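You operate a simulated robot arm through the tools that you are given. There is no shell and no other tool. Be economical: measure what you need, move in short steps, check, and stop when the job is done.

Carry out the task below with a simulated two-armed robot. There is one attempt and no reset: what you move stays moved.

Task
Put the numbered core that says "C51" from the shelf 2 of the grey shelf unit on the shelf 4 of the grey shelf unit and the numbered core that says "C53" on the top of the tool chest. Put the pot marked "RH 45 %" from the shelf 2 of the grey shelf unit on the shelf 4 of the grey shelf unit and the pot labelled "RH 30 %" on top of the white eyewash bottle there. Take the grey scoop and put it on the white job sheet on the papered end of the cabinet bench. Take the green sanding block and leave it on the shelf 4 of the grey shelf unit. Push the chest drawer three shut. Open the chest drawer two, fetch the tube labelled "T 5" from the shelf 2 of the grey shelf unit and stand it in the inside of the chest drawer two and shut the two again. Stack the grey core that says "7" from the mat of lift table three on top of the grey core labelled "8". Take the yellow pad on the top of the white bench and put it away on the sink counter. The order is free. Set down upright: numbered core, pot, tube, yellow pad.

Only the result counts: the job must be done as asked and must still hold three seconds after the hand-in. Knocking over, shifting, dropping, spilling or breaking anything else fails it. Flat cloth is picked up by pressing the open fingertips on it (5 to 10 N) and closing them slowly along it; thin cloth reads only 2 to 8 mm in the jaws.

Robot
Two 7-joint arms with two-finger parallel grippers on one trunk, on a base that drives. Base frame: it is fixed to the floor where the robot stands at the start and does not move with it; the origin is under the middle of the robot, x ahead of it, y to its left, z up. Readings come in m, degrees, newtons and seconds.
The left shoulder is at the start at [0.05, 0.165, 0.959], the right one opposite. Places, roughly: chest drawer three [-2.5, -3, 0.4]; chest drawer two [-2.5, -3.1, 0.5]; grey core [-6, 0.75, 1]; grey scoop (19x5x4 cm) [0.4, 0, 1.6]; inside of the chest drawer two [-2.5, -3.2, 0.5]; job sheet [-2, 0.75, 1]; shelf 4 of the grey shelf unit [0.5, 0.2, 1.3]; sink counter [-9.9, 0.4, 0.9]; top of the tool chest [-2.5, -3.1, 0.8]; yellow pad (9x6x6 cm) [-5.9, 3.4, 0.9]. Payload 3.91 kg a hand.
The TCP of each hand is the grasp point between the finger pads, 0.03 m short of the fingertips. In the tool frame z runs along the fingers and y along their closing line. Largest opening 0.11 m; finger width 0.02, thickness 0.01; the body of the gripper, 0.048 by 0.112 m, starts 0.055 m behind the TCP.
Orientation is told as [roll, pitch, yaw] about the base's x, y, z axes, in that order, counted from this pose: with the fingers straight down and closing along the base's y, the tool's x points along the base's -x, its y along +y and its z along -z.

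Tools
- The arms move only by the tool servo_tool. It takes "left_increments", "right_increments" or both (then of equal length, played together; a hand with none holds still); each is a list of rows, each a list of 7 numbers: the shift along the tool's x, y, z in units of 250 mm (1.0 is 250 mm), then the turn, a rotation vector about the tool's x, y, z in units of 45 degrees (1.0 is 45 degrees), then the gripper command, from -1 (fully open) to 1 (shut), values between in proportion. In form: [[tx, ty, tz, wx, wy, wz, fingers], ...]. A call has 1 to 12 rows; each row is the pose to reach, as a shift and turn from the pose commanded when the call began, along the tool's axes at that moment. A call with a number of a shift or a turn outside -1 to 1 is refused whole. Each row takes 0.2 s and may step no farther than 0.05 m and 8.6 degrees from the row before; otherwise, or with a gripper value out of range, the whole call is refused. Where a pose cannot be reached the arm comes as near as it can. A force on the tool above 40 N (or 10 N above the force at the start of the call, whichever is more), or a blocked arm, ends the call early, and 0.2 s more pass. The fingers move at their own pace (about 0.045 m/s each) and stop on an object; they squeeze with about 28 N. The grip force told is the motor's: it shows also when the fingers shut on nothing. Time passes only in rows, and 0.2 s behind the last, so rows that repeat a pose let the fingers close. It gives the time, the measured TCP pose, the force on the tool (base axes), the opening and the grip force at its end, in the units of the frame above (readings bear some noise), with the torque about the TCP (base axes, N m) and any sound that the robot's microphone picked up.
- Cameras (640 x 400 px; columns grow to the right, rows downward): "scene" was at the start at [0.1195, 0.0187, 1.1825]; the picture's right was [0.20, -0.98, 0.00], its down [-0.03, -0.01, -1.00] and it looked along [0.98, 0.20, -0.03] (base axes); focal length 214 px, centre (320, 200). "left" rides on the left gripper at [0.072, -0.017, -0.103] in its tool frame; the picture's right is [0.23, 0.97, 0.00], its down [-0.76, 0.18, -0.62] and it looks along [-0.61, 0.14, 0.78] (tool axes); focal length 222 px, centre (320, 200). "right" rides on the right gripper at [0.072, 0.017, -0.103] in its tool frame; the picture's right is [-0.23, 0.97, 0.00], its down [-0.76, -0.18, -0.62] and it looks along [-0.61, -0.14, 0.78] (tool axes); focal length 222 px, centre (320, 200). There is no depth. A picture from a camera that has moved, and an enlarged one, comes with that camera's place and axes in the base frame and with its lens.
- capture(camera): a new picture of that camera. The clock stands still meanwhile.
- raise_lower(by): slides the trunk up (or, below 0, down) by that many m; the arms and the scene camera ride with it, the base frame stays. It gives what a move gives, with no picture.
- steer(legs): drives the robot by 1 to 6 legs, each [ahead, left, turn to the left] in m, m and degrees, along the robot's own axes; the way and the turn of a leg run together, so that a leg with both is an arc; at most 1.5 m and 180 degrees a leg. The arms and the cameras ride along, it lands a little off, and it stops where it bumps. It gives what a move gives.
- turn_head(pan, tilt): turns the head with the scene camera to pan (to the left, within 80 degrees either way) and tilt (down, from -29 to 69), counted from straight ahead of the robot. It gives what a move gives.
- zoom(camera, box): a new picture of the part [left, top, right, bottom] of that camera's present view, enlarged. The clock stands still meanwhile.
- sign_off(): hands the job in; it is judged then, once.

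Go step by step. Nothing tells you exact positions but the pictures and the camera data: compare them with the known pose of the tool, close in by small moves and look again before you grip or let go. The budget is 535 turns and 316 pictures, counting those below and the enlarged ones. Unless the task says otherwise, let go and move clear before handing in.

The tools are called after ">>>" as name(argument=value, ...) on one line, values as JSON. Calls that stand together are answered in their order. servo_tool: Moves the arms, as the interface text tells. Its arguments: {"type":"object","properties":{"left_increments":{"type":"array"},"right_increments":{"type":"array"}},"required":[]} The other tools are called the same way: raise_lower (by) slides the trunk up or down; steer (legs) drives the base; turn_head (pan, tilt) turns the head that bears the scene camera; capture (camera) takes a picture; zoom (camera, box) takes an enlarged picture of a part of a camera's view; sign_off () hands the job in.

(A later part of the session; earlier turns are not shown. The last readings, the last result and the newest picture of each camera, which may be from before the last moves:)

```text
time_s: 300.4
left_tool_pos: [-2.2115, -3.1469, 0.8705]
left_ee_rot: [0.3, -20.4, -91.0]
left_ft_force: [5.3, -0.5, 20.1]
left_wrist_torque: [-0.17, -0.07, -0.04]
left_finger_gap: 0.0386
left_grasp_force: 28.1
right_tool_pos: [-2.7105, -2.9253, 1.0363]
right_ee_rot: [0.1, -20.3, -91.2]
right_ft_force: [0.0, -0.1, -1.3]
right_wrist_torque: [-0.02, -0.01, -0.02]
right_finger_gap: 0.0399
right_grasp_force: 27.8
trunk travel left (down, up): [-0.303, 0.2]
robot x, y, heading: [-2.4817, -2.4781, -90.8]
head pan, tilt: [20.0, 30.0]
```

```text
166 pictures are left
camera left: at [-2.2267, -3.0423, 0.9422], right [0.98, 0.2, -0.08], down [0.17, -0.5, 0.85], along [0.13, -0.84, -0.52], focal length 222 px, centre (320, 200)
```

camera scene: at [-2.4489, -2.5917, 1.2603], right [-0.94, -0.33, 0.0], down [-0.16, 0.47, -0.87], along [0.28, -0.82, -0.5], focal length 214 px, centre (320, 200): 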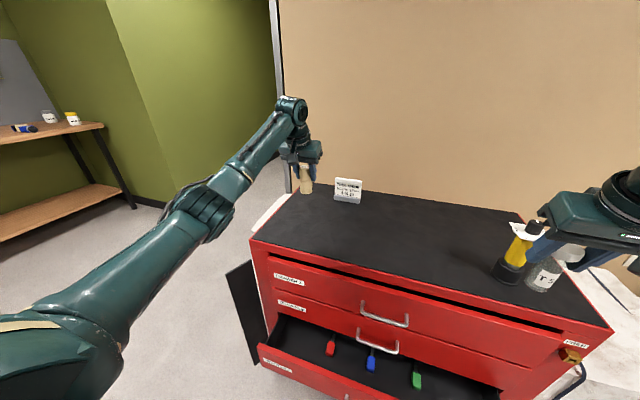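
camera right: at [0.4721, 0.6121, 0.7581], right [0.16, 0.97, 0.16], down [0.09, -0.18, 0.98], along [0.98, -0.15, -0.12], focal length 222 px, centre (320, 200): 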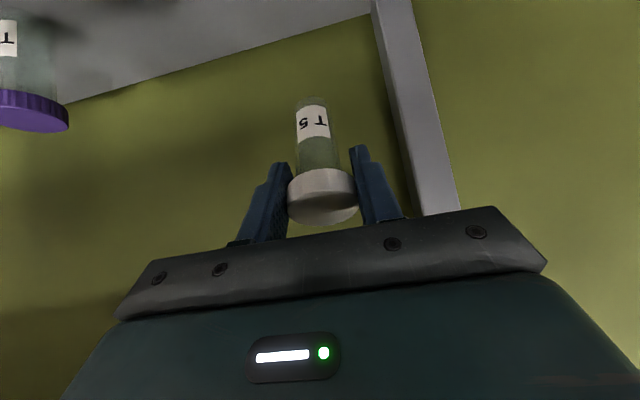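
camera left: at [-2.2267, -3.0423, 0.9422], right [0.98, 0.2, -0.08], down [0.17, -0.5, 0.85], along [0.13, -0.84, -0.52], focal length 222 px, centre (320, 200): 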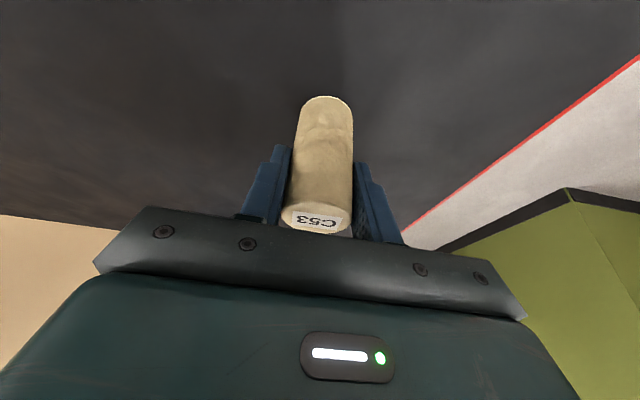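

Contact made. I'll ease off, open and lift away.

>>> servo_tool(left_increments=[[-0.006, 0, -0.018, 0, 0, 0, 1], [-0.006, 0, -0.018, 0, 0, 0, 0.1], [-0.006, 0, -0.018, 0, 0, 0, -0.2], [-0.006, 0, -0.018, 0, 0, 0, -0.2]])

>>> servo_tool(left_increments=[[0, 0, -0.12, 0, 0, 0, -0.2], [0, 0, -0.26, 0, 0, 0, -0.2], [0, 0, -0.4, 0, 0, 0, -0.2]])

>>> capture(camera="scene")

>>> capture(camera="left")

```text
time_s: 301.4
left_tool_pos: [-2.2108, -3.1467, 0.8718]
left_ee_rot: [0.2, -19.9, -91.0]
left_ft_force: [-0.3, 0.6, 0.2]
left_wrist_torque: [0.03, 0.01, 0.01]
left_finger_gap: 0.066
left_grasp_force: 0.0
right_tool_pos: [-2.7114, -2.9273, 1.0352]
right_ee_rot: [0.1, -20.1, -91.2]
right_ft_force: [0.3, -0.1, -0.9]
right_wrist_torque: [-0.01, -0.02, 0.01]
right_finger_gap: 0.0397
right_grasp_force: 27.6
trunk travel left (down, up): [-0.303, 0.2]
robot x, y, heading: [-2.4793, -2.4772, -90.8]
head pan, tilt: [20.0, 30.0]
```

```text
time_s: 302.2
left_tool_pos: [-2.2119, -3.1119, 0.9595]
left_ee_rot: [0.2, -20.0, -90.9]
left_ft_force: [0.9, -0.1, -0.5]
left_wrist_torque: [-0.01, 0.01, 0.03]
left_finger_gap: 0.0659
left_grasp_force: 0.1
right_tool_pos: [-2.7112, -2.9265, 1.0361]
right_ee_rot: [0.2, -20.2, -91.2]
right_ft_force: [-0.2, 0.2, -0.2]
right_wrist_torque: [0.0, -0.02, -0.01]
right_finger_gap: 0.0399
right_grasp_force: 27.6
trunk travel left (down, up): [-0.303, 0.2]
robot x, y, heading: [-2.4767, -2.4737, -91.1]
head pan, tilt: [20.0, 30.0]
```

```text
165 pictures are left
camera scene: at [-2.449, -2.5912, 1.2603], right [-0.94, -0.33, 0.0], down [-0.16, 0.47, -0.87], along [0.28, -0.82, -0.5], focal length 214 px, centre (320, 200)
```

scene: 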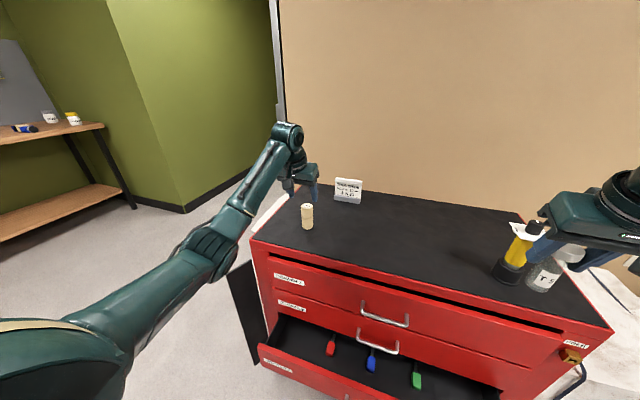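

```text
164 pictures are left
camera left: at [-2.2284, -3.0089, 1.0332], right [0.98, 0.2, -0.07], down [0.17, -0.51, 0.85], along [0.13, -0.84, -0.53], focal length 222 px, centre (320, 200)
```

left: 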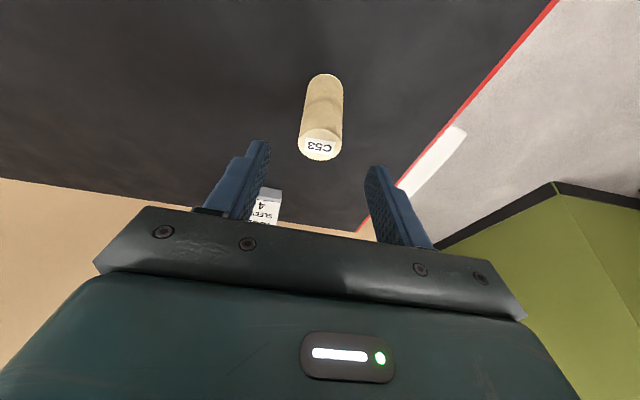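

C53 stands on the chest top. Next is drawer 3: back off, lower the trunk and bring the closed left hand in front of its face.

>>> steer(legs=[[-0.32, 0, 0.9]])

>>> raise_lower(by=-0.25)

>>> servo_tool(left_increments=[[0.065, -0.1, 0.083, 0, -0.073, 0, 1], [0.13, -0.2, 0.166, 0, -0.147, 0, 1], [0.197, -0.3, 0.25, 0, -0.22, 0, 1], [0.262, -0.4, 0.333, 0, -0.293, 0, 1], [0.328, -0.5, 0.416, 0, -0.367, 0, 1], [0.393, -0.6, 0.496, 0, -0.44, 0, 1]])

>>> servo_tool(left_increments=[[0.045, -0.077, 0.075, 0, -0.073, 0, 1], [0.09, -0.153, 0.15, 0, -0.147, 0, 1], [0.136, -0.23, 0.225, 0, -0.22, 0, 1], [0.182, -0.307, 0.3, 0, -0.293, 0, 1], [0.228, -0.383, 0.375, 0, -0.367, 0, 1], [0.273, -0.46, 0.45, 0, -0.44, 0, 1]])

>>> turn_head(pan=0, tilt=35)

>>> capture(camera="scene")

>>> capture(camera="left")

```text
time_s: 304.4
left_tool_pos: [-2.2003, -2.7828, 0.9606]
left_ee_rot: [0.0, -19.9, -90.0]
left_ft_force: [1.4, 0.4, 0.3]
left_wrist_torque: [0.01, -0.02, -0.01]
left_finger_gap: 0.0661
left_grasp_force: 0.1
right_tool_pos: [-2.7015, -2.6052, 1.0367]
right_ee_rot: [0.1, -20.2, -90.3]
right_ft_force: [-0.5, -0.2, 0.3]
right_wrist_torque: [0.01, -0.01, 0.0]
right_finger_gap: 0.04
right_grasp_force: 27.7
trunk travel left (down, up): [-0.303, 0.2]
robot x, y, heading: [-2.4782, -2.1501, -90.0]
head pan, tilt: [20.0, 30.0]
```

```text
time_s: 307.0
left_tool_pos: [-2.2008, -2.7835, 0.7097]
left_ee_rot: [0.1, -20.0, -90.0]
left_ft_force: [-0.2, -0.4, 0.5]
left_wrist_torque: [-0.01, -0.01, 0.01]
left_finger_gap: 0.066
left_grasp_force: 0.1
right_tool_pos: [-2.6996, -2.6072, 0.7851]
right_ee_rot: [0.2, -20.1, -90.2]
right_ft_force: [-0.6, 0.2, -1.3]
right_wrist_torque: [0.02, 0.0, 0.0]
right_finger_gap: 0.04
right_grasp_force: 28.2
trunk travel left (down, up): [-0.053, 0.45]
robot x, y, heading: [-2.476, -2.1515, -90.0]
head pan, tilt: [20.0, 30.0]
```

```text
time_s: 308.4
left_tool_pos: [-2.3486, -2.7325, 0.5598]
left_ee_rot: [0.2, -39.8, -90.0]
left_ft_force: [-0.2, 0.1, 0.8]
left_wrist_torque: [0.02, -0.04, -0.04]
left_finger_gap: 0.0001
left_grasp_force: 27.9
right_tool_pos: [-2.7012, -2.6066, 0.785]
right_ee_rot: [0.1, -20.0, -90.2]
right_ft_force: [-0.7, 0.4, -0.9]
right_wrist_torque: [-0.02, -0.03, 0.03]
right_finger_gap: 0.0401
right_grasp_force: 28.4
trunk travel left (down, up): [-0.053, 0.45]
robot x, y, heading: [-2.4747, -2.1523, -89.9]
head pan, tilt: [20.0, 30.0]
```

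```text
time_s: 309.5
left_tool_pos: [-2.3229, -2.793, 0.5013]
left_ee_rot: [17.3, -59.1, -99.3]
left_ft_force: [-0.4, 0.0, -0.5]
left_wrist_torque: [0.05, -0.01, 0.04]
left_finger_gap: 0.0
left_grasp_force: 27.9
right_tool_pos: [-2.7, -2.6072, 0.7806]
right_ee_rot: [0.0, -20.1, -90.1]
right_ft_force: [-1.0, 0.8, 0.0]
right_wrist_torque: [-0.01, 0.01, 0.0]
right_finger_gap: 0.0401
right_grasp_force: 27.9
trunk travel left (down, up): [-0.053, 0.45]
robot x, y, heading: [-2.4734, -2.1528, -90.1]
head pan, tilt: [20.0, 30.0]
stopped in row 5 (left hand): the arm was blocked; the commanded pose is now the measured one
```

```text
time_s: 310.3
left_tool_pos: [-2.3268, -2.7907, 0.5003]
left_ee_rot: [17.0, -58.5, -99.1]
left_ft_force: [0.3, 0.4, 0.0]
left_wrist_torque: [0.0, 0.0, -0.02]
left_finger_gap: 0.0001
left_grasp_force: 28.2
right_tool_pos: [-2.7006, -2.6069, 0.785]
right_ee_rot: [-0.2, -20.1, -90.2]
right_ft_force: [0.1, 1.2, -1.0]
right_wrist_torque: [-0.02, 0.0, 0.0]
right_finger_gap: 0.0398
right_grasp_force: 28.6
trunk travel left (down, up): [-0.053, 0.45]
robot x, y, heading: [-2.4759, -2.1554, -90.3]
head pan, tilt: [0.0, 35.0]
```

```text
163 pictures are left
camera scene: at [-2.474, -2.2704, 1.0021], right [-1.0, 0.0, 0.0], down [0.0, 0.57, -0.82], along [0.0, -0.82, -0.57], focal length 214 px, centre (320, 200)
```

scene: 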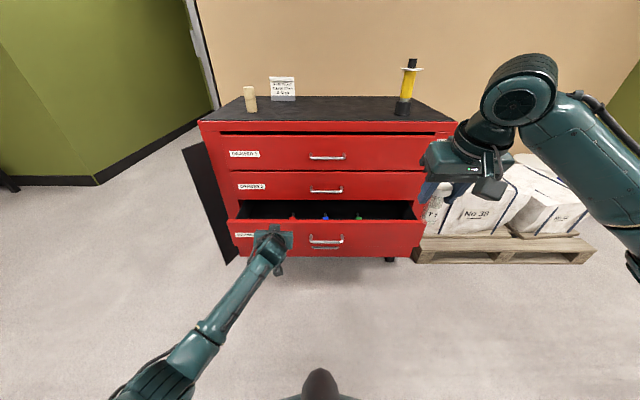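

```text
162 pictures are left
camera left: at [-2.3531, -2.6674, 0.488], right [0.98, 0.21, -0.05], down [0.01, 0.15, 0.99], along [0.21, -0.97, 0.15], focal length 222 px, centre (320, 200)
```

left: 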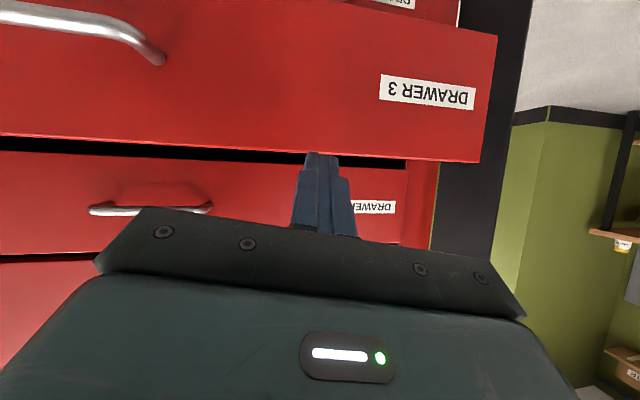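

The left arm reached a self-limit, but the hand points at the drawer usefully. I'll lower it to face height, shift the base right so it pushes near the drawer's centre, and check.

>>> servo_tool(left_increments=[[0.09, -0.017, 0.055, 0, 0, 0, 1], [0.187, -0.034, 0.11, 0, 0, 0, 1]])

>>> steer(legs=[[0, -0.16, 0.3]])

>>> capture(camera="left")

>>> capture(camera="scene")

```text
time_s: 311.1
left_tool_pos: [-2.2754, -2.8048, 0.4582]
left_ee_rot: [25.5, -59.3, -103.9]
left_ft_force: [0.7, 0.2, 0.1]
left_wrist_torque: [0.06, -0.05, 0.08]
left_finger_gap: 0.0002
left_grasp_force: 28.4
right_tool_pos: [-2.7004, -2.6052, 0.7824]
right_ee_rot: [0.0, -20.1, -90.2]
right_ft_force: [0.4, -0.5, -0.2]
right_wrist_torque: [-0.02, 0.01, 0.02]
right_finger_gap: 0.0399
right_grasp_force: 28.3
trunk travel left (down, up): [-0.053, 0.45]
robot x, y, heading: [-2.4751, -2.15, -89.8]
head pan, tilt: [0.0, 35.0]
stopped in row 2 (left hand): the arm was blocked; the commanded pose is now the measured one
```

```text
time_s: 312.5
left_tool_pos: [-2.4305, -2.8011, 0.4554]
left_ee_rot: [25.1, -58.8, -103.7]
left_ft_force: [0.7, -0.2, 0.0]
left_wrist_torque: [0.03, -0.01, 0.01]
left_finger_gap: 0.0
left_grasp_force: 28.1
right_tool_pos: [-2.8557, -2.6087, 0.7849]
right_ee_rot: [-0.1, -20.0, -90.0]
right_ft_force: [-0.9, -0.6, -0.2]
right_wrist_torque: [0.01, -0.01, -0.01]
right_finger_gap: 0.0398
right_grasp_force: 27.6
trunk travel left (down, up): [-0.053, 0.45]
robot x, y, heading: [-2.6339, -2.153, -89.7]
head pan, tilt: [0.0, 35.0]
```

```text
161 pictures are left
camera left: at [-2.4627, -2.6802, 0.4379], right [0.97, 0.25, 0.02], down [-0.06, 0.17, 0.98], along [0.24, -0.95, 0.18], focal length 222 px, centre (320, 200)
```

left: 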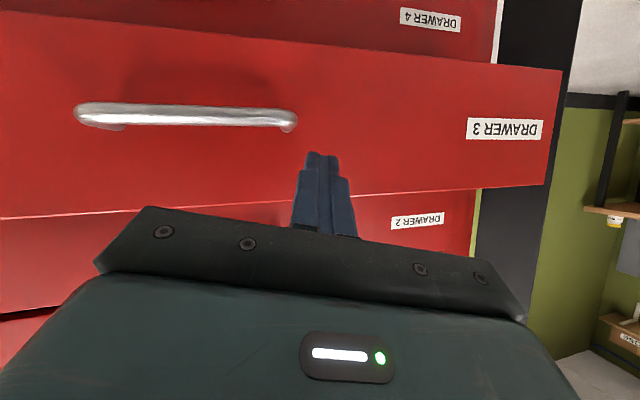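

```text
160 pictures are left
camera scene: at [-2.6303, -2.271, 1.0023], right [-1.0, 0.0, 0.0], down [0.0, 0.58, -0.82], along [0.0, -0.82, -0.58], focal length 214 px, centre (320, 200)
```

scene: 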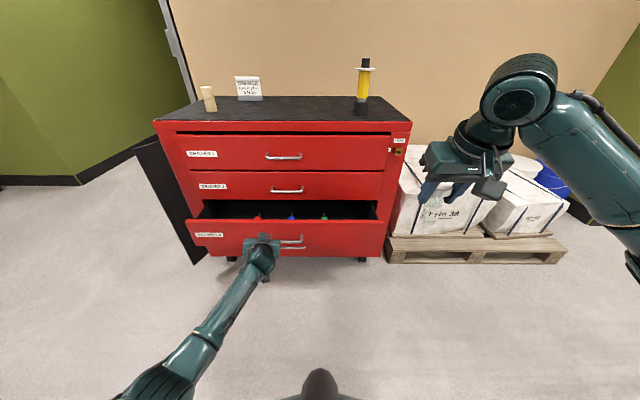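

The fingertips face the drawer front near its centre. I'll push by driving ahead slowly.

>>> steer(legs=[[0.12, 0, 0]])

>>> capture(camera="scene")

```text
time_s: 313.8
left_tool_pos: [-2.4299, -2.9231, 0.4569]
left_ee_rot: [25.4, -58.9, -103.8]
left_ft_force: [-0.6, 0.6, -0.1]
left_wrist_torque: [0.03, -0.04, 0.02]
left_finger_gap: 0.0
left_grasp_force: 27.3
right_tool_pos: [-2.8563, -2.7275, 0.7867]
right_ee_rot: [0.0, -20.1, -90.0]
right_ft_force: [0.0, -0.2, -1.3]
right_wrist_torque: [-0.02, -0.05, 0.04]
right_finger_gap: 0.0399
right_grasp_force: 28.2
trunk travel left (down, up): [-0.053, 0.45]
robot x, y, heading: [-2.6332, -2.2742, -89.9]
head pan, tilt: [0.0, 35.0]
```

```text
159 pictures are left
camera scene: at [-2.631, -2.3902, 1.0025], right [-1.0, 0.0, 0.0], down [0.0, 0.57, -0.82], along [0.0, -0.82, -0.57], focal length 214 px, centre (320, 200)
```

scene: 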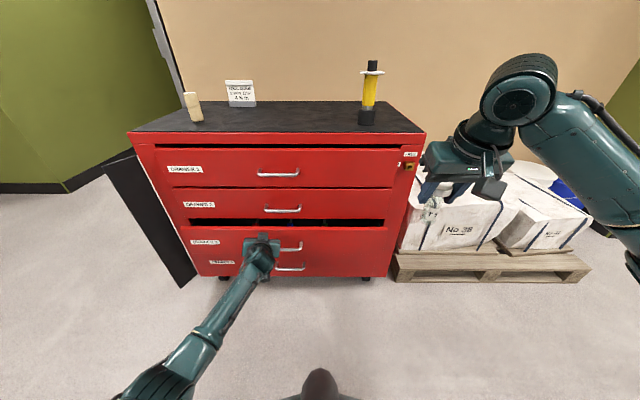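

The drawer is moving in. Continuing.

>>> steer(legs=[[0.085, 0, 0]])

>>> capture(camera="scene")

```text
time_s: 314.8
left_tool_pos: [-2.4295, -2.9752, 0.4571]
left_ee_rot: [25.5, -58.5, -103.5]
left_ft_force: [-3.7, 23.0, 11.8]
left_wrist_torque: [-0.16, 0.08, -0.16]
left_finger_gap: 0.0
left_grasp_force: 27.5
right_tool_pos: [-2.8557, -2.7861, 0.7851]
right_ee_rot: [0.1, -20.1, -90.0]
right_ft_force: [-0.2, 0.7, -0.4]
right_wrist_torque: [0.0, 0.02, 0.0]
right_finger_gap: 0.0402
right_grasp_force: 27.6
trunk travel left (down, up): [-0.053, 0.45]
robot x, y, heading: [-2.6336, -2.3289, -89.5]
head pan, tilt: [0.0, 35.0]
stopped in leg 1: the force on the tool passed its limit (the readings are from after the stop); the commanded pose is now the measured one
```

```text
158 pictures are left
camera scene: at [-2.6319, -2.4467, 1.0025], right [-1.0, -0.01, 0.0], down [0.0, 0.57, -0.82], along [0.0, -0.82, -0.57], focal length 214 px, centre (320, 200)
```

scene: 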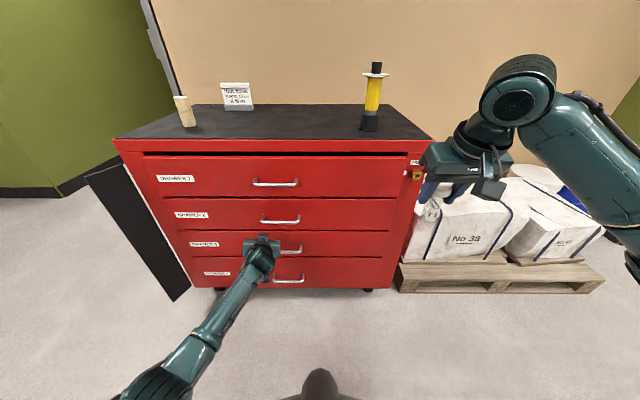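

Drawer 3 looks shut. I'll back off, restore the left hand's orientation with the fingers closing vertically, and view the drawers.

>>> steer(legs=[[-0.3, 0, 0]])

>>> servo_tool(left_increments=[[-0.045, 0.034, -0.115, 0.073, -0.055, -0.046, 0], [-0.09, 0.069, -0.23, 0.147, -0.11, -0.092, 0], [-0.134, 0.103, -0.345, 0.22, -0.165, -0.138, 0], [-0.179, 0.137, -0.46, 0.293, -0.22, -0.184, 0]])

>>> capture(camera="scene")

```text
time_s: 316.8
left_tool_pos: [-2.4288, -2.6835, 0.4558]
left_ee_rot: [25.4, -58.0, -103.0]
left_ft_force: [-0.1, -0.2, 0.2]
left_wrist_torque: [0.0, -0.05, 0.01]
left_finger_gap: 0.0
left_grasp_force: 28.3
right_tool_pos: [-2.8549, -2.4951, 0.784]
right_ee_rot: [0.0, -19.9, -89.7]
right_ft_force: [0.3, 0.4, 0.2]
right_wrist_torque: [-0.02, 0.0, 0.01]
right_finger_gap: 0.0402
right_grasp_force: 27.8
trunk travel left (down, up): [-0.053, 0.45]
robot x, y, heading: [-2.6364, -2.0426, -89.2]
head pan, tilt: [0.0, 35.0]
```

```text
time_s: 317.8
left_tool_pos: [-2.4278, -2.6013, 0.5565]
left_ee_rot: [0.0, -69.6, -89.6]
left_ft_force: [0.1, -0.3, -0.7]
left_wrist_torque: [0.04, -0.02, -0.02]
left_finger_gap: 0.0549
left_grasp_force: 0.0
right_tool_pos: [-2.8559, -2.4964, 0.7843]
right_ee_rot: [0.0, -20.0, -89.6]
right_ft_force: [-0.2, 0.1, -0.8]
right_wrist_torque: [0.01, 0.02, -0.01]
right_finger_gap: 0.04
right_grasp_force: 28.1
trunk travel left (down, up): [-0.053, 0.45]
robot x, y, heading: [-2.636, -2.0381, -89.5]
head pan, tilt: [0.0, 35.0]
```

```text
157 pictures are left
camera scene: at [-2.6332, -2.1568, 1.0025], right [-1.0, -0.01, 0.0], down [-0.01, 0.57, -0.82], along [0.01, -0.82, -0.57], focal length 214 px, centre (320, 200)
```

scene: 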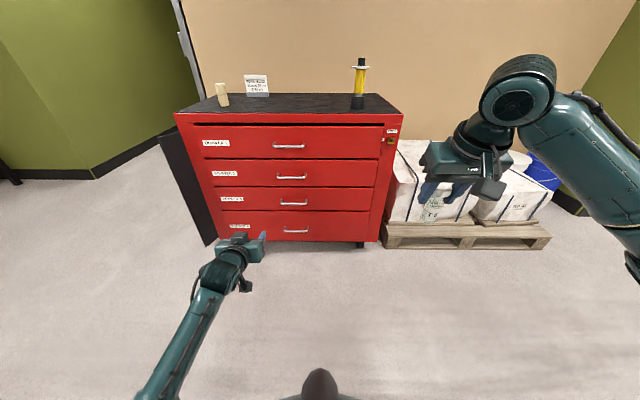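

>>> zoom(camera="scene", box=[160, 70, 420, 260])

>>> servo_tool(left_increments=[[0, 0, 0, 0, 0, 0.167, 0], [0, 0, 0, 0, 0, 0.333, 0], [0, 0, 0, 0, 0, 0.5, 0], [0, 0, 0, 0, 0, 0.667, 0], [0, 0, 0, 0, 0, 0.833, 0], [0, 0, 0, 0, 0, 1, 0]])

>>> servo_tool(left_increments=[[0, 0, 0, 0, 0, 0.167, 0], [0, 0, 0, 0, 0, 0.333, 0], [0, 0, 0, 0, 0, 0.5, 0], [0, 0, 0, 0, 0, 0.667, 0], [0, 0, 0, 0, 0, 0.833, 0], [0, 0, 0, 0, 0, 1, 0]])

>>> capture(camera="scene")

>>> capture(camera="left")

```text
2.11 times, centred on (290, 165) of scene
camera zoom: at [-2.6332, -2.1568, 1.0025], right [-1.0, -0.01, 0.0], down [-0.01, 0.57, -0.82], along [0.01, -0.82, -0.57], focal length 452 px, centre (383, 274)
```

zoom: 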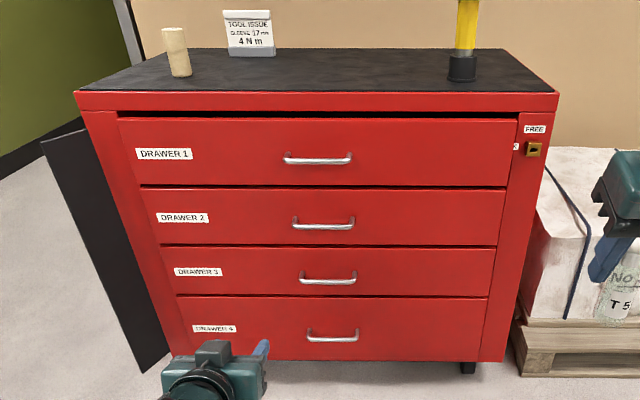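

```text
time_s: 319.2
left_tool_pos: [-2.4288, -2.6038, 0.5569]
left_ee_rot: [62.5, -41.4, -160.4]
left_ft_force: [0.6, 0.4, 0.6]
left_wrist_torque: [0.01, 0.0, 0.01]
left_finger_gap: 0.0554
left_grasp_force: 0.0
right_tool_pos: [-2.8548, -2.4957, 0.7838]
right_ee_rot: [0.1, -19.9, -89.6]
right_ft_force: [0.6, 0.0, -0.5]
right_wrist_torque: [0.01, 0.04, 0.0]
right_finger_gap: 0.0399
right_grasp_force: 27.8
trunk travel left (down, up): [-0.053, 0.45]
robot x, y, heading: [-2.6344, -2.04, -89.2]
head pan, tilt: [0.0, 35.0]
```

```text
time_s: 320.6
left_tool_pos: [-2.4285, -2.6028, 0.5563]
left_ee_rot: [69.6, 0.2, -179.7]
left_ft_force: [0.5, 0.4, 0.9]
left_wrist_torque: [-0.01, -0.01, -0.02]
left_finger_gap: 0.0549
left_grasp_force: 0.0
right_tool_pos: [-2.8556, -2.4957, 0.785]
right_ee_rot: [-0.1, -20.0, -89.7]
right_ft_force: [-0.2, -0.9, -0.6]
right_wrist_torque: [0.02, 0.03, -0.02]
right_finger_gap: 0.0401
right_grasp_force: 28.1
trunk travel left (down, up): [-0.053, 0.45]
robot x, y, heading: [-2.6347, -2.0428, -89.3]
head pan, tilt: [0.0, 35.0]
```

```text
155 pictures are left
camera scene: at [-2.6332, -2.1567, 1.0025], right [-1.0, -0.01, 0.0], down [-0.01, 0.57, -0.82], along [0.01, -0.82, -0.57], focal length 214 px, centre (320, 200)
```

scene: 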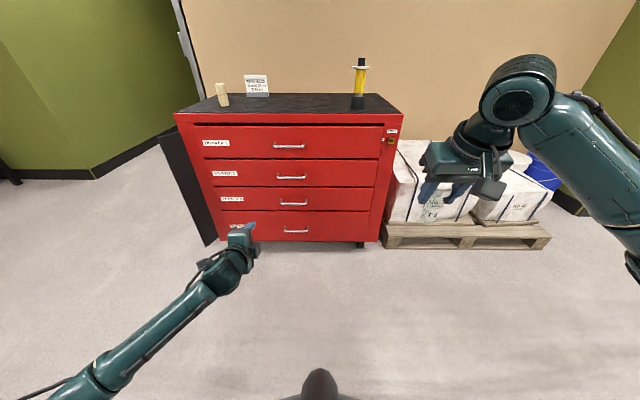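

```text
154 pictures are left
camera left: at [-2.3576, -2.5, 0.5766], right [0.23, -0.34, 0.91], down [-0.77, 0.52, 0.38], along [-0.6, -0.79, -0.14], focal length 222 px, centre (320, 200)
```

left: 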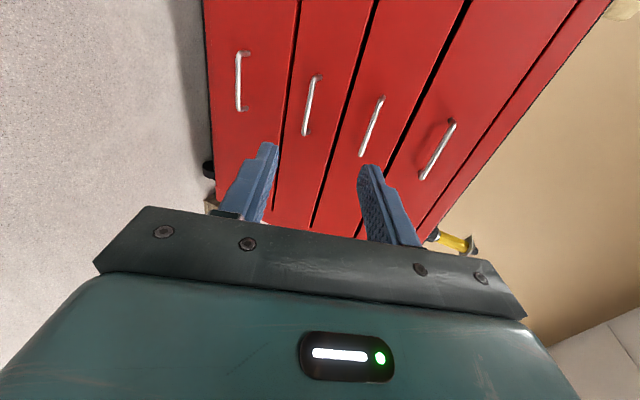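

All drawers are shut. The drawer 2 handle bar is at (-2.504, -2.99, 0.549). I'll align the hand and approach it.

>>> servo_tool(left_increments=[[0, -0.019, 0.007, 0, 0, 0, 0]])

>>> steer(legs=[[0, -0.075, -0.6], [0.28, 0, 0]])

>>> capture(camera="left")

>>> zoom(camera="scene", box=[140, 80, 400, 260])

```text
time_s: 321.0
left_tool_pos: [-2.4274, -2.6032, 0.5531]
left_ee_rot: [69.6, 0.0, -179.5]
left_ft_force: [-0.1, 0.3, -0.6]
left_wrist_torque: [0.02, 0.01, 0.01]
left_finger_gap: 0.0549
left_grasp_force: 0.1
right_tool_pos: [-2.8554, -2.4961, 0.7848]
right_ee_rot: [0.0, -20.0, -89.8]
right_ft_force: [0.0, 0.2, 0.0]
right_wrist_torque: [-0.04, 0.01, 0.01]
right_finger_gap: 0.0399
right_grasp_force: 28.3
trunk travel left (down, up): [-0.053, 0.45]
robot x, y, heading: [-2.6384, -2.0372, -89.6]
head pan, tilt: [0.0, 35.0]
```

```text
time_s: 323.6
left_tool_pos: [-2.5193, -2.887, 0.5523]
left_ee_rot: [69.7, 0.0, 179.2]
left_ft_force: [-1.0, -0.1, 0.5]
left_wrist_torque: [-0.01, 0.01, 0.02]
left_finger_gap: 0.0546
left_grasp_force: 0.1
right_tool_pos: [-2.9439, -2.7705, 0.7836]
right_ee_rot: [0.1, -20.0, -90.9]
right_ft_force: [-0.6, 0.9, -0.3]
right_wrist_torque: [-0.02, 0.0, 0.04]
right_finger_gap: 0.0398
right_grasp_force: 28.0
trunk travel left (down, up): [-0.053, 0.45]
robot x, y, heading: [-2.7118, -2.3209, -91.0]
head pan, tilt: [0.0, 35.0]
```

```text
153 pictures are left
camera left: at [-2.4455, -2.7849, 0.572], right [0.22, -0.34, 0.91], down [-0.75, 0.53, 0.38], along [-0.62, -0.77, -0.14], focal length 222 px, centre (320, 200)
```

left: 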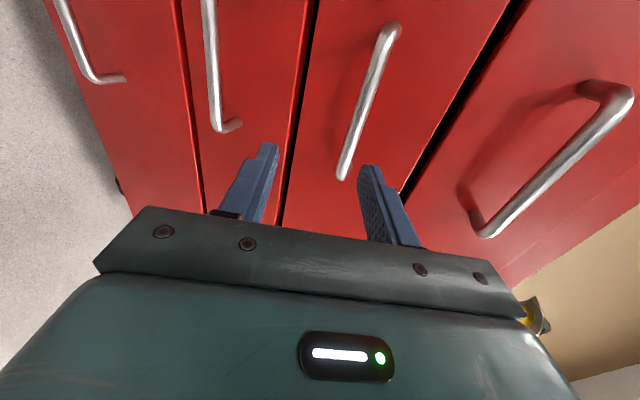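

```text
2.22 times, centred on (270, 170) of scene
camera zoom: at [-2.7142, -2.4361, 1.0026], right [-1.0, 0.01, 0.0], down [0.01, 0.57, -0.82], along [-0.01, -0.82, -0.57], focal length 477 px, centre (431, 267)
```

zoom: 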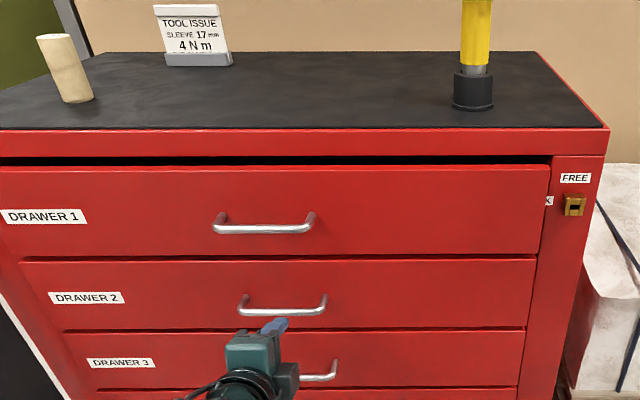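

Aligned to the bar. I'll drive the last 9 cm and check.

>>> servo_tool(left_increments=[[0, 0.011, 0, 0, 0, 0, 0]])

>>> steer(legs=[[0.09, 0, 0.6]])

>>> capture(camera="left")

```text
time_s: 324.0
left_tool_pos: [-2.5185, -2.8874, 0.5547]
left_ee_rot: [69.8, 0.0, 179.1]
left_ft_force: [0.2, 0.4, -0.9]
left_wrist_torque: [0.02, 0.01, 0.0]
left_finger_gap: 0.0551
left_grasp_force: 0.0
right_tool_pos: [-2.9433, -2.7705, 0.7847]
right_ee_rot: [0.0, -20.0, -90.8]
right_ft_force: [0.3, -0.3, -0.5]
right_wrist_torque: [-0.05, 0.0, -0.01]
right_finger_gap: 0.0396
right_grasp_force: 28.3
trunk travel left (down, up): [-0.053, 0.45]
robot x, y, heading: [-2.7133, -2.3224, -90.8]
head pan, tilt: [0.0, 35.0]
```

```text
time_s: 325.2
left_tool_pos: [-2.5144, -2.9661, 0.5543]
left_ee_rot: [69.6, 0.0, 179.8]
left_ft_force: [0.7, 7.8, -0.1]
left_wrist_torque: [-0.2, 0.06, 0.05]
left_finger_gap: 0.0538
left_grasp_force: 0.1
right_tool_pos: [-2.9396, -2.858, 0.7836]
right_ee_rot: [0.0, -19.9, -90.2]
right_ft_force: [-0.4, 0.3, -0.5]
right_wrist_torque: [0.0, -0.02, -0.03]
right_finger_gap: 0.0399
right_grasp_force: 28.3
trunk travel left (down, up): [-0.053, 0.45]
robot x, y, heading: [-2.7167, -2.4062, -89.8]
head pan, tilt: [0.0, 35.0]
stopped in leg 1: the force on the tool passed its limit (the readings are from after the stop); the commanded pose is now the measured one
```

```text
151 pictures are left
camera left: at [-2.4416, -2.8633, 0.5746], right [0.23, -0.34, 0.91], down [-0.76, 0.52, 0.38], along [-0.61, -0.78, -0.14], focal length 222 px, centre (320, 200)
```

left: 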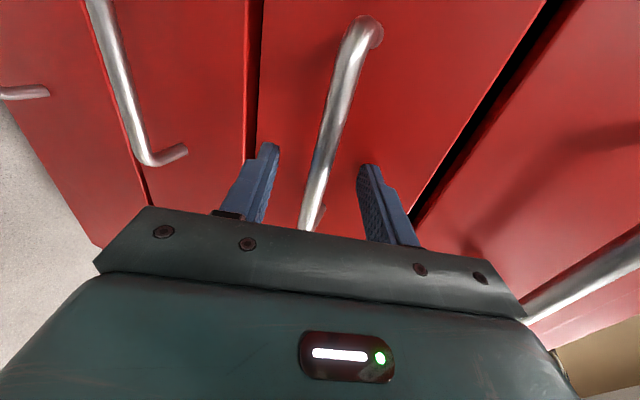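

The bar is between the fingers, and the tips have just touched the drawer face. Closing.

>>> servo_tool(left_increments=[[0, 0, -0.012, 0, 0, 0, 0.5], [0, 0, -0.012, 0, 0, 0, 1], [0, 0, -0.012, 0, 0, 0, 1], [0, 0, -0.012, 0, 0, 0, 1], [0, 0, -0.012, 0, 0, 0, 1]])

>>> capture(camera="left")

```text
time_s: 326.4
left_tool_pos: [-2.5142, -2.9634, 0.5534]
left_ee_rot: [69.4, 0.1, 179.9]
left_ft_force: [-0.8, 7.7, -11.5]
left_wrist_torque: [0.12, -0.04, 0.33]
left_finger_gap: 0.0119
left_grasp_force: 45.3
right_tool_pos: [-2.9383, -2.8562, 0.7834]
right_ee_rot: [0.0, -19.9, -90.2]
right_ft_force: [-0.4, 0.6, -1.1]
right_wrist_torque: [-0.05, 0.0, 0.01]
right_finger_gap: 0.0399
right_grasp_force: 28.0
trunk travel left (down, up): [-0.053, 0.45]
robot x, y, heading: [-2.7173, -2.4023, -89.7]
head pan, tilt: [0.0, 35.0]
```

```text
150 pictures are left
camera left: at [-2.4414, -2.8608, 0.574], right [0.23, -0.34, 0.91], down [-0.76, 0.52, 0.39], along [-0.61, -0.78, -0.14], focal length 222 px, centre (320, 200)
```

left: 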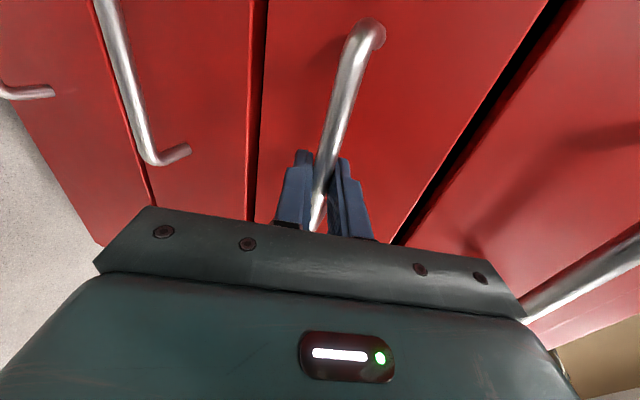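

Handle gripped (12 mm bar). I'll pull by driving back.

>>> steer(legs=[[-0.12, 0, 0]])

>>> capture(camera="scene")

```text
time_s: 327.6
left_tool_pos: [-2.5142, -2.8489, 0.554]
left_ee_rot: [69.3, 0.1, 179.9]
left_ft_force: [11.6, 0.6, -17.4]
left_wrist_torque: [0.14, 0.28, -0.44]
left_finger_gap: 0.0117
left_grasp_force: 45.0
right_tool_pos: [-2.9395, -2.7408, 0.7844]
right_ee_rot: [0.0, -19.8, -90.5]
right_ft_force: [-1.1, -0.5, -0.9]
right_wrist_torque: [-0.02, 0.01, 0.03]
right_finger_gap: 0.0399
right_grasp_force: 28.0
trunk travel left (down, up): [-0.053, 0.45]
robot x, y, heading: [-2.7143, -2.2872, -90.1]
head pan, tilt: [0.0, 35.0]
```

```text
149 pictures are left
camera scene: at [-2.7128, -2.4047, 1.0023], right [-1.0, 0.0, 0.0], down [0.0, 0.57, -0.82], along [0.0, -0.82, -0.57], focal length 214 px, centre (320, 200)
```

scene: 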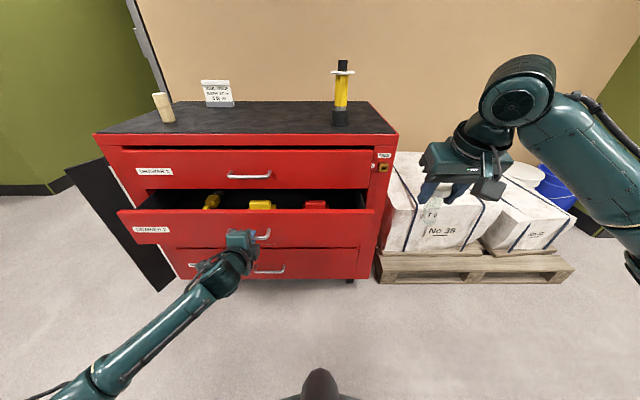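

Drawer 2 is opening. I'll pull another 0.12 m.

>>> steer(legs=[[-0.12, 0, 0]])

>>> capture(camera="scene")

```text
time_s: 328.8
left_tool_pos: [-2.5141, -2.7286, 0.5528]
left_ee_rot: [69.3, 0.2, 179.9]
left_ft_force: [-6.3, 1.1, -7.8]
left_wrist_torque: [0.07, 0.03, 0.35]
left_finger_gap: 0.0116
left_grasp_force: 45.3
right_tool_pos: [-2.9404, -2.6207, 0.7834]
right_ee_rot: [0.0, -19.8, -90.4]
right_ft_force: [0.2, -0.2, -0.8]
right_wrist_torque: [0.02, -0.01, 0.0]
right_finger_gap: 0.04
right_grasp_force: 27.9
trunk travel left (down, up): [-0.053, 0.45]
robot x, y, heading: [-2.7156, -2.1651, -90.2]
head pan, tilt: [0.0, 35.0]
```

```text
148 pictures are left
camera scene: at [-2.7131, -2.2842, 1.0024], right [-1.0, 0.0, 0.0], down [0.0, 0.57, -0.82], along [0.0, -0.82, -0.57], focal length 214 px, centre (320, 200)
```

scene: 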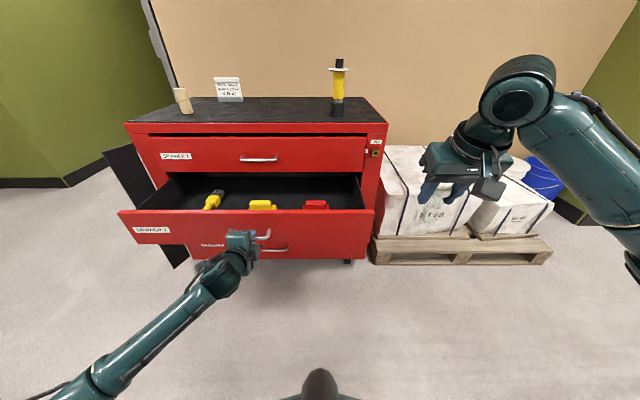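

>>> zoom(camera="scene", box=[110, 130, 390, 260])

```text
2.29 times, centred on (250, 195) of scene
camera zoom: at [-2.7131, -2.2842, 1.0024], right [-1.0, 0.0, 0.0], down [0.0, 0.57, -0.82], along [0.0, -0.82, -0.57], focal length 490 px, centre (480, 211)
```

zoom: 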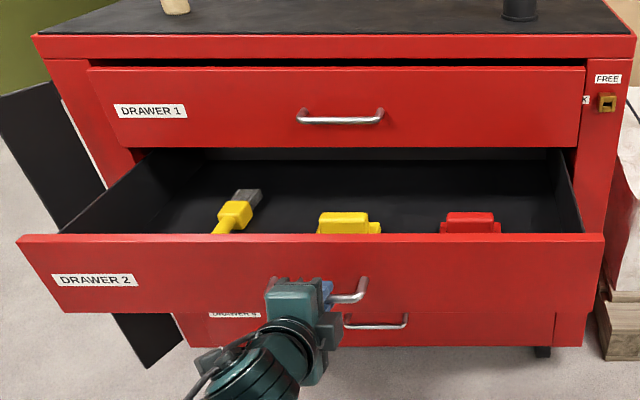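

The open drawer has blocks near the front, and the free spot is at the right, about x≈-2.80. I'll release the handle, retract the left hand, and check the view from the right wrist.

>>> servo_tool(left_increments=[[0, 0, 0, 0, 0, 0, 0], [0, 0, 0, 0, 0, 0, 0], [0, 0, 0, 0, 0, 0, 0], [0, 0, -0.1, 0, 0, 0, 0], [0, 0, -0.25, 0, 0, 0, 0], [0, 0, -0.42, 0, 0, 0, 0], [0, 0, -0.6, 0, 0, 0, 0], [0, 0, -0.78, 0, 0, 0, 0]])

>>> capture(camera="scene")

>>> capture(camera="right")

```text
time_s: 330.6
left_tool_pos: [-2.5144, -2.5551, 0.6092]
left_ee_rot: [69.5, 0.2, 179.9]
left_ft_force: [-0.6, -0.8, 0.3]
left_wrist_torque: [0.0, 0.03, -0.01]
left_finger_gap: 0.0552
left_grasp_force: 0.1
left hand out of reach, approached as far as the arm can: row 8
right_tool_pos: [-2.9394, -2.6206, 0.7843]
right_ee_rot: [-0.1, -19.8, -90.4]
right_ft_force: [-0.6, 0.0, -0.3]
right_wrist_torque: [0.02, 0.0, 0.0]
right_finger_gap: 0.0401
right_grasp_force: 28.0
trunk travel left (down, up): [-0.053, 0.45]
robot x, y, heading: [-2.7113, -2.1685, -90.0]
head pan, tilt: [0.0, 35.0]
```

```text
146 pictures are left
camera scene: at [-2.7131, -2.2838, 1.0025], right [-1.0, 0.0, 0.0], down [0.0, 0.57, -0.82], along [0.0, -0.82, -0.57], focal length 214 px, centre (320, 200)
```

scene: 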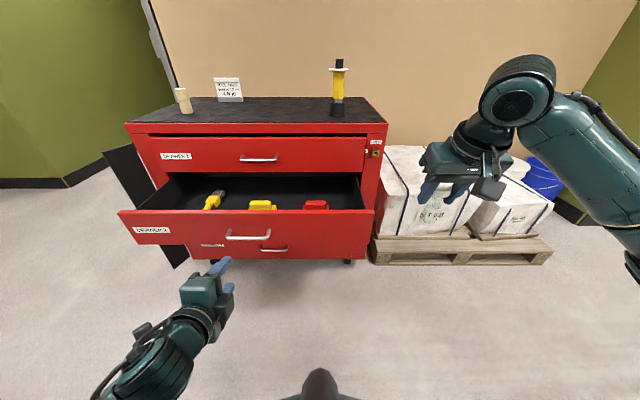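

```text
145 pictures are left
camera right: at [-2.9227, -2.5166, 0.8571], right [0.97, -0.22, 0.08], down [-0.18, -0.5, 0.84], along [-0.15, -0.84, -0.53], focal length 222 px, centre (320, 200)
```

right: 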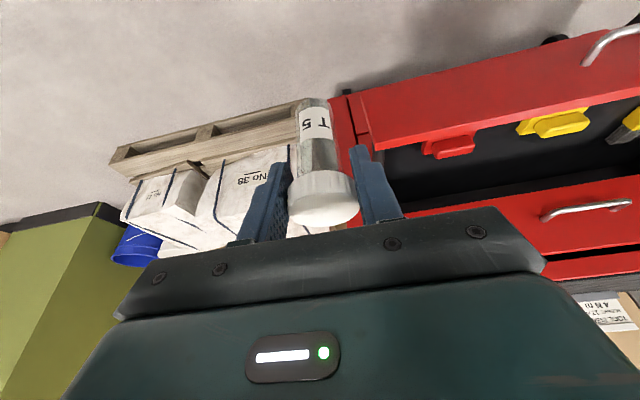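

I'll raise the trunk so both hands clear the drawer front, drive 0.2 m closer and bring T 5 over the free spot.

>>> raise_lower(by=0.15)

>>> steer(legs=[[0.2, 0, 0]])

>>> servo_tool(right_increments=[[-0.075, 0.14, 0.027, 0, 0, 0, 1], [-0.15, 0.28, 0.054, 0, 0, 0, 1], [-0.225, 0.42, 0.081, 0, 0, 0, 1], [-0.3, 0.56, 0.11, 0, 0, 0, 1]])

>>> turn_head(pan=-10, tilt=50)

>>> capture(camera="scene")

>>> capture(camera="right")

```text
time_s: 332.4
left_tool_pos: [-2.5143, -2.5564, 0.7581]
left_ee_rot: [69.4, 0.2, 179.9]
left_ft_force: [-0.9, -0.2, -0.7]
left_wrist_torque: [-0.05, -0.01, 0.0]
left_finger_gap: 0.0551
left_grasp_force: 0.1
right_tool_pos: [-2.94, -2.6185, 0.9344]
right_ee_rot: [0.0, -19.9, -90.4]
right_ft_force: [0.5, -0.1, -0.5]
right_wrist_torque: [0.05, 0.04, -0.02]
right_finger_gap: 0.04
right_grasp_force: 27.7
trunk travel left (down, up): [-0.203, 0.3]
robot x, y, heading: [-2.7153, -2.1661, -89.9]
head pan, tilt: [0.0, 35.0]
```

```text
time_s: 333.9
left_tool_pos: [-2.5157, -2.7511, 0.7586]
left_ee_rot: [69.3, 0.3, 179.7]
left_ft_force: [-0.4, 0.2, 0.3]
left_wrist_torque: [-0.01, -0.01, 0.01]
left_finger_gap: 0.0548
left_grasp_force: 0.1
right_tool_pos: [-2.9409, -2.814, 0.9336]
right_ee_rot: [0.0, -19.9, -90.6]
right_ft_force: [-0.8, -0.5, 0.0]
right_wrist_torque: [-0.01, 0.04, 0.01]
right_finger_gap: 0.04
right_grasp_force: 27.7
trunk travel left (down, up): [-0.203, 0.3]
robot x, y, heading: [-2.713, -2.3597, -90.0]
head pan, tilt: [0.0, 35.0]
```

```text
time_s: 334.9
left_tool_pos: [-2.516, -2.7514, 0.759]
left_ee_rot: [69.5, 0.3, 179.8]
left_ft_force: [-0.1, 0.0, -0.1]
left_wrist_torque: [-0.02, 0.01, -0.03]
left_finger_gap: 0.0553
left_grasp_force: 0.0
right_tool_pos: [-2.8017, -2.8965, 0.9338]
right_ee_rot: [-0.1, -19.9, -90.5]
right_ft_force: [0.5, 0.8, -1.0]
right_wrist_torque: [0.01, 0.02, -0.01]
right_finger_gap: 0.0399
right_grasp_force: 28.1
trunk travel left (down, up): [-0.203, 0.3]
robot x, y, heading: [-2.7129, -2.3625, -90.4]
head pan, tilt: [0.0, 35.0]
```

```text
time_s: 335.7
left_tool_pos: [-2.5165, -2.7514, 0.7586]
left_ee_rot: [69.5, 0.2, 179.7]
left_ft_force: [-0.5, 0.6, 0.7]
left_wrist_torque: [-0.04, 0.0, 0.03]
left_finger_gap: 0.055
left_grasp_force: 0.1
right_tool_pos: [-2.8027, -2.8946, 0.9333]
right_ee_rot: [0.0, -19.9, -90.6]
right_ft_force: [0.0, -0.4, -1.4]
right_wrist_torque: [-0.02, 0.01, -0.02]
right_finger_gap: 0.04
right_grasp_force: 28.3
trunk travel left (down, up): [-0.203, 0.3]
robot x, y, heading: [-2.7136, -2.3615, -90.4]
head pan, tilt: [-10.0, 50.0]
```

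```text
144 pictures are left
camera scene: at [-2.7274, -2.4657, 1.1309], right [-0.98, 0.18, 0.0], down [0.14, 0.75, -0.64], along [-0.11, -0.63, -0.77], focal length 214 px, centre (320, 200)
```

scene: 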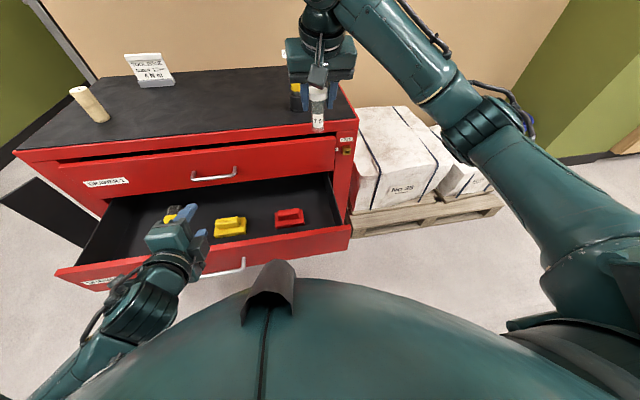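

```text
143 pictures are left
camera right: at [-2.7854, -2.7923, 1.0073], right [0.97, -0.22, 0.08], down [-0.18, -0.5, 0.85], along [-0.15, -0.84, -0.53], focal length 222 px, centre (320, 200)
```

right: 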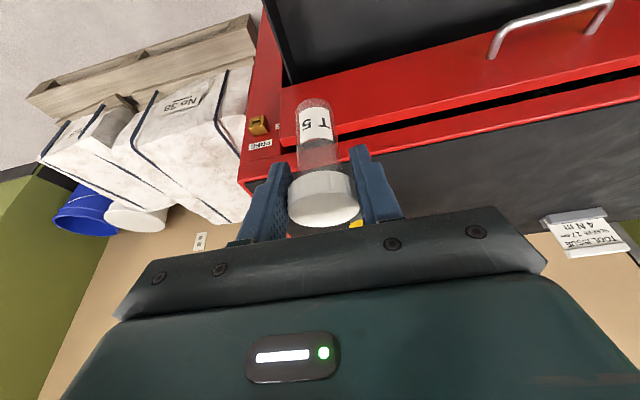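

I can see the free spot right of the red block. I'll target T 5 at (-2.803, -2.93) and lower in stages.

>>> servo_tool(right_increments=[[-0.13, 0, 0.048, 0, 0, 0, 1], [-0.07, 0, 0.2, 0, 0, 0, 1], [-0.01, 0, 0.35, 0, 0, 0, 1], [0.05, 0, 0.5, 0, 0, 0, 1], [0.1, 0, 0.65, 0, 0, 0, 1], [0.144, 0, 0.8, 0, 0, 0, 1]])

>>> capture(camera="scene")

>>> capture(camera="right")

```text
time_s: 337.1
left_tool_pos: [-2.5164, -2.7514, 0.759]
left_ee_rot: [69.6, 0.2, 179.7]
left_ft_force: [0.9, 0.6, -0.3]
left_wrist_torque: [0.0, 0.02, 0.0]
left_finger_gap: 0.0549
left_grasp_force: 0.2
right_tool_pos: [-2.8027, -2.9287, 0.7339]
right_ee_rot: [0.0, -19.9, -90.6]
right_ft_force: [-0.2, -0.4, 0.1]
right_wrist_torque: [0.01, 0.0, 0.02]
right_finger_gap: 0.0396
right_grasp_force: 27.9
trunk travel left (down, up): [-0.203, 0.3]
robot x, y, heading: [-2.7154, -2.3614, -90.1]
head pan, tilt: [-10.0, 50.0]
```

```text
142 pictures are left
camera scene: at [-2.7274, -2.4657, 1.1309], right [-0.98, 0.18, 0.0], down [0.14, 0.75, -0.64], along [-0.11, -0.63, -0.77], focal length 214 px, centre (320, 200)
```

scene: 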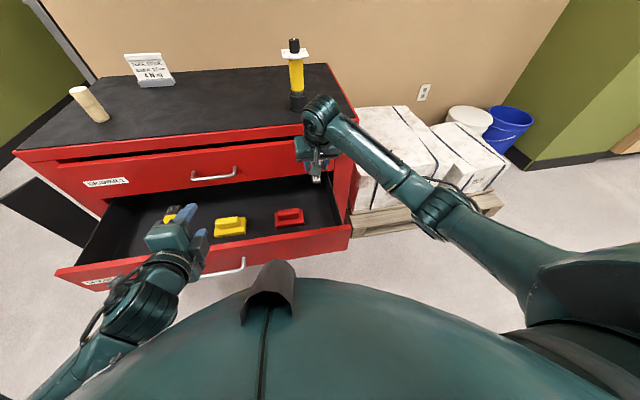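

```text
141 pictures are left
camera right: at [-2.7849, -2.8256, 0.8066], right [0.97, -0.22, 0.08], down [-0.18, -0.5, 0.85], along [-0.15, -0.84, -0.53], focal length 222 px, centre (320, 200)
```

right: 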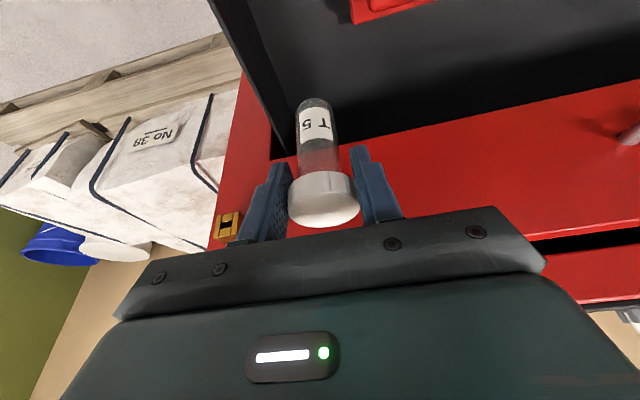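

>>> servo_tool(right_increments=[[0.045, 0.01, 0.125, 0, 0, 0, 1], [0.09, 0.02, 0.25, 0, 0, 0, 1], [0.137, 0.02, 0.375, 0, 0, 0, 1], [0.175, 0.02, 0.48, 0, 0, 0, 1]])

>>> capture(camera="right")

>>> zoom(camera="scene", box=[220, 80, 420, 260])

```text
time_s: 338.1
left_tool_pos: [-2.517, -2.7517, 0.7587]
left_ee_rot: [69.4, 0.2, 179.7]
left_ft_force: [0.5, 0.5, -0.3]
left_wrist_torque: [-0.03, 0.0, 0.04]
left_finger_gap: 0.0551
left_grasp_force: 0.1
right_tool_pos: [-2.7964, -2.9284, 0.6044]
right_ee_rot: [0.1, -19.9, -90.4]
right_ft_force: [0.6, 0.4, -1.5]
right_wrist_torque: [0.01, 0.01, -0.02]
right_finger_gap: 0.0399
right_grasp_force: 28.4
trunk travel left (down, up): [-0.203, 0.3]
robot x, y, heading: [-2.7151, -2.3611, -90.3]
head pan, tilt: [-10.0, 50.0]
```

```text
140 pictures are left
camera right: at [-2.7796, -2.8245, 0.6776], right [0.97, -0.22, 0.08], down [-0.18, -0.5, 0.84], along [-0.15, -0.84, -0.53], focal length 222 px, centre (320, 200)
```

right: 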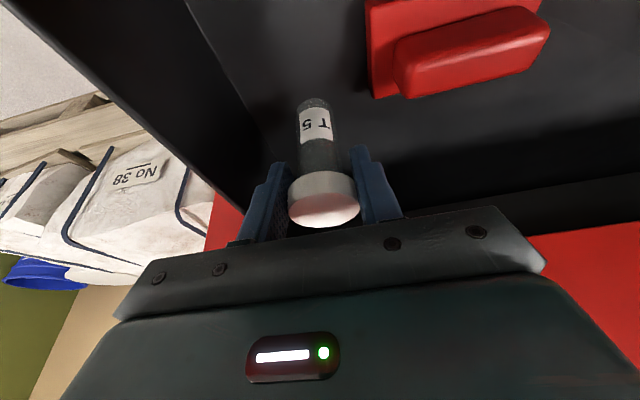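

```text
2.22 times, centred on (320, 170) of scene
camera zoom: at [-2.7274, -2.4657, 1.1308], right [-0.98, 0.18, 0.0], down [0.14, 0.75, -0.64], along [-0.11, -0.63, -0.77], focal length 477 px, centre (320, 267)
```

zoom: 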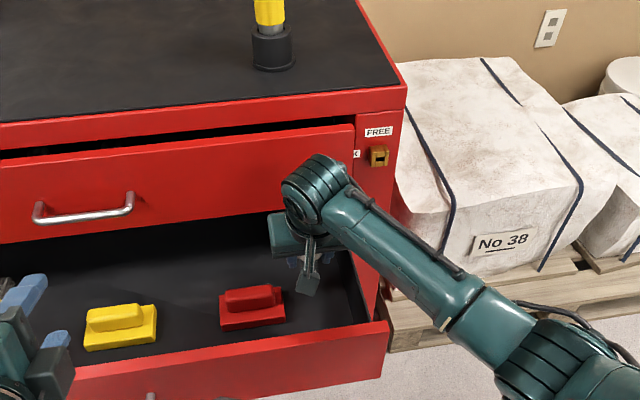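

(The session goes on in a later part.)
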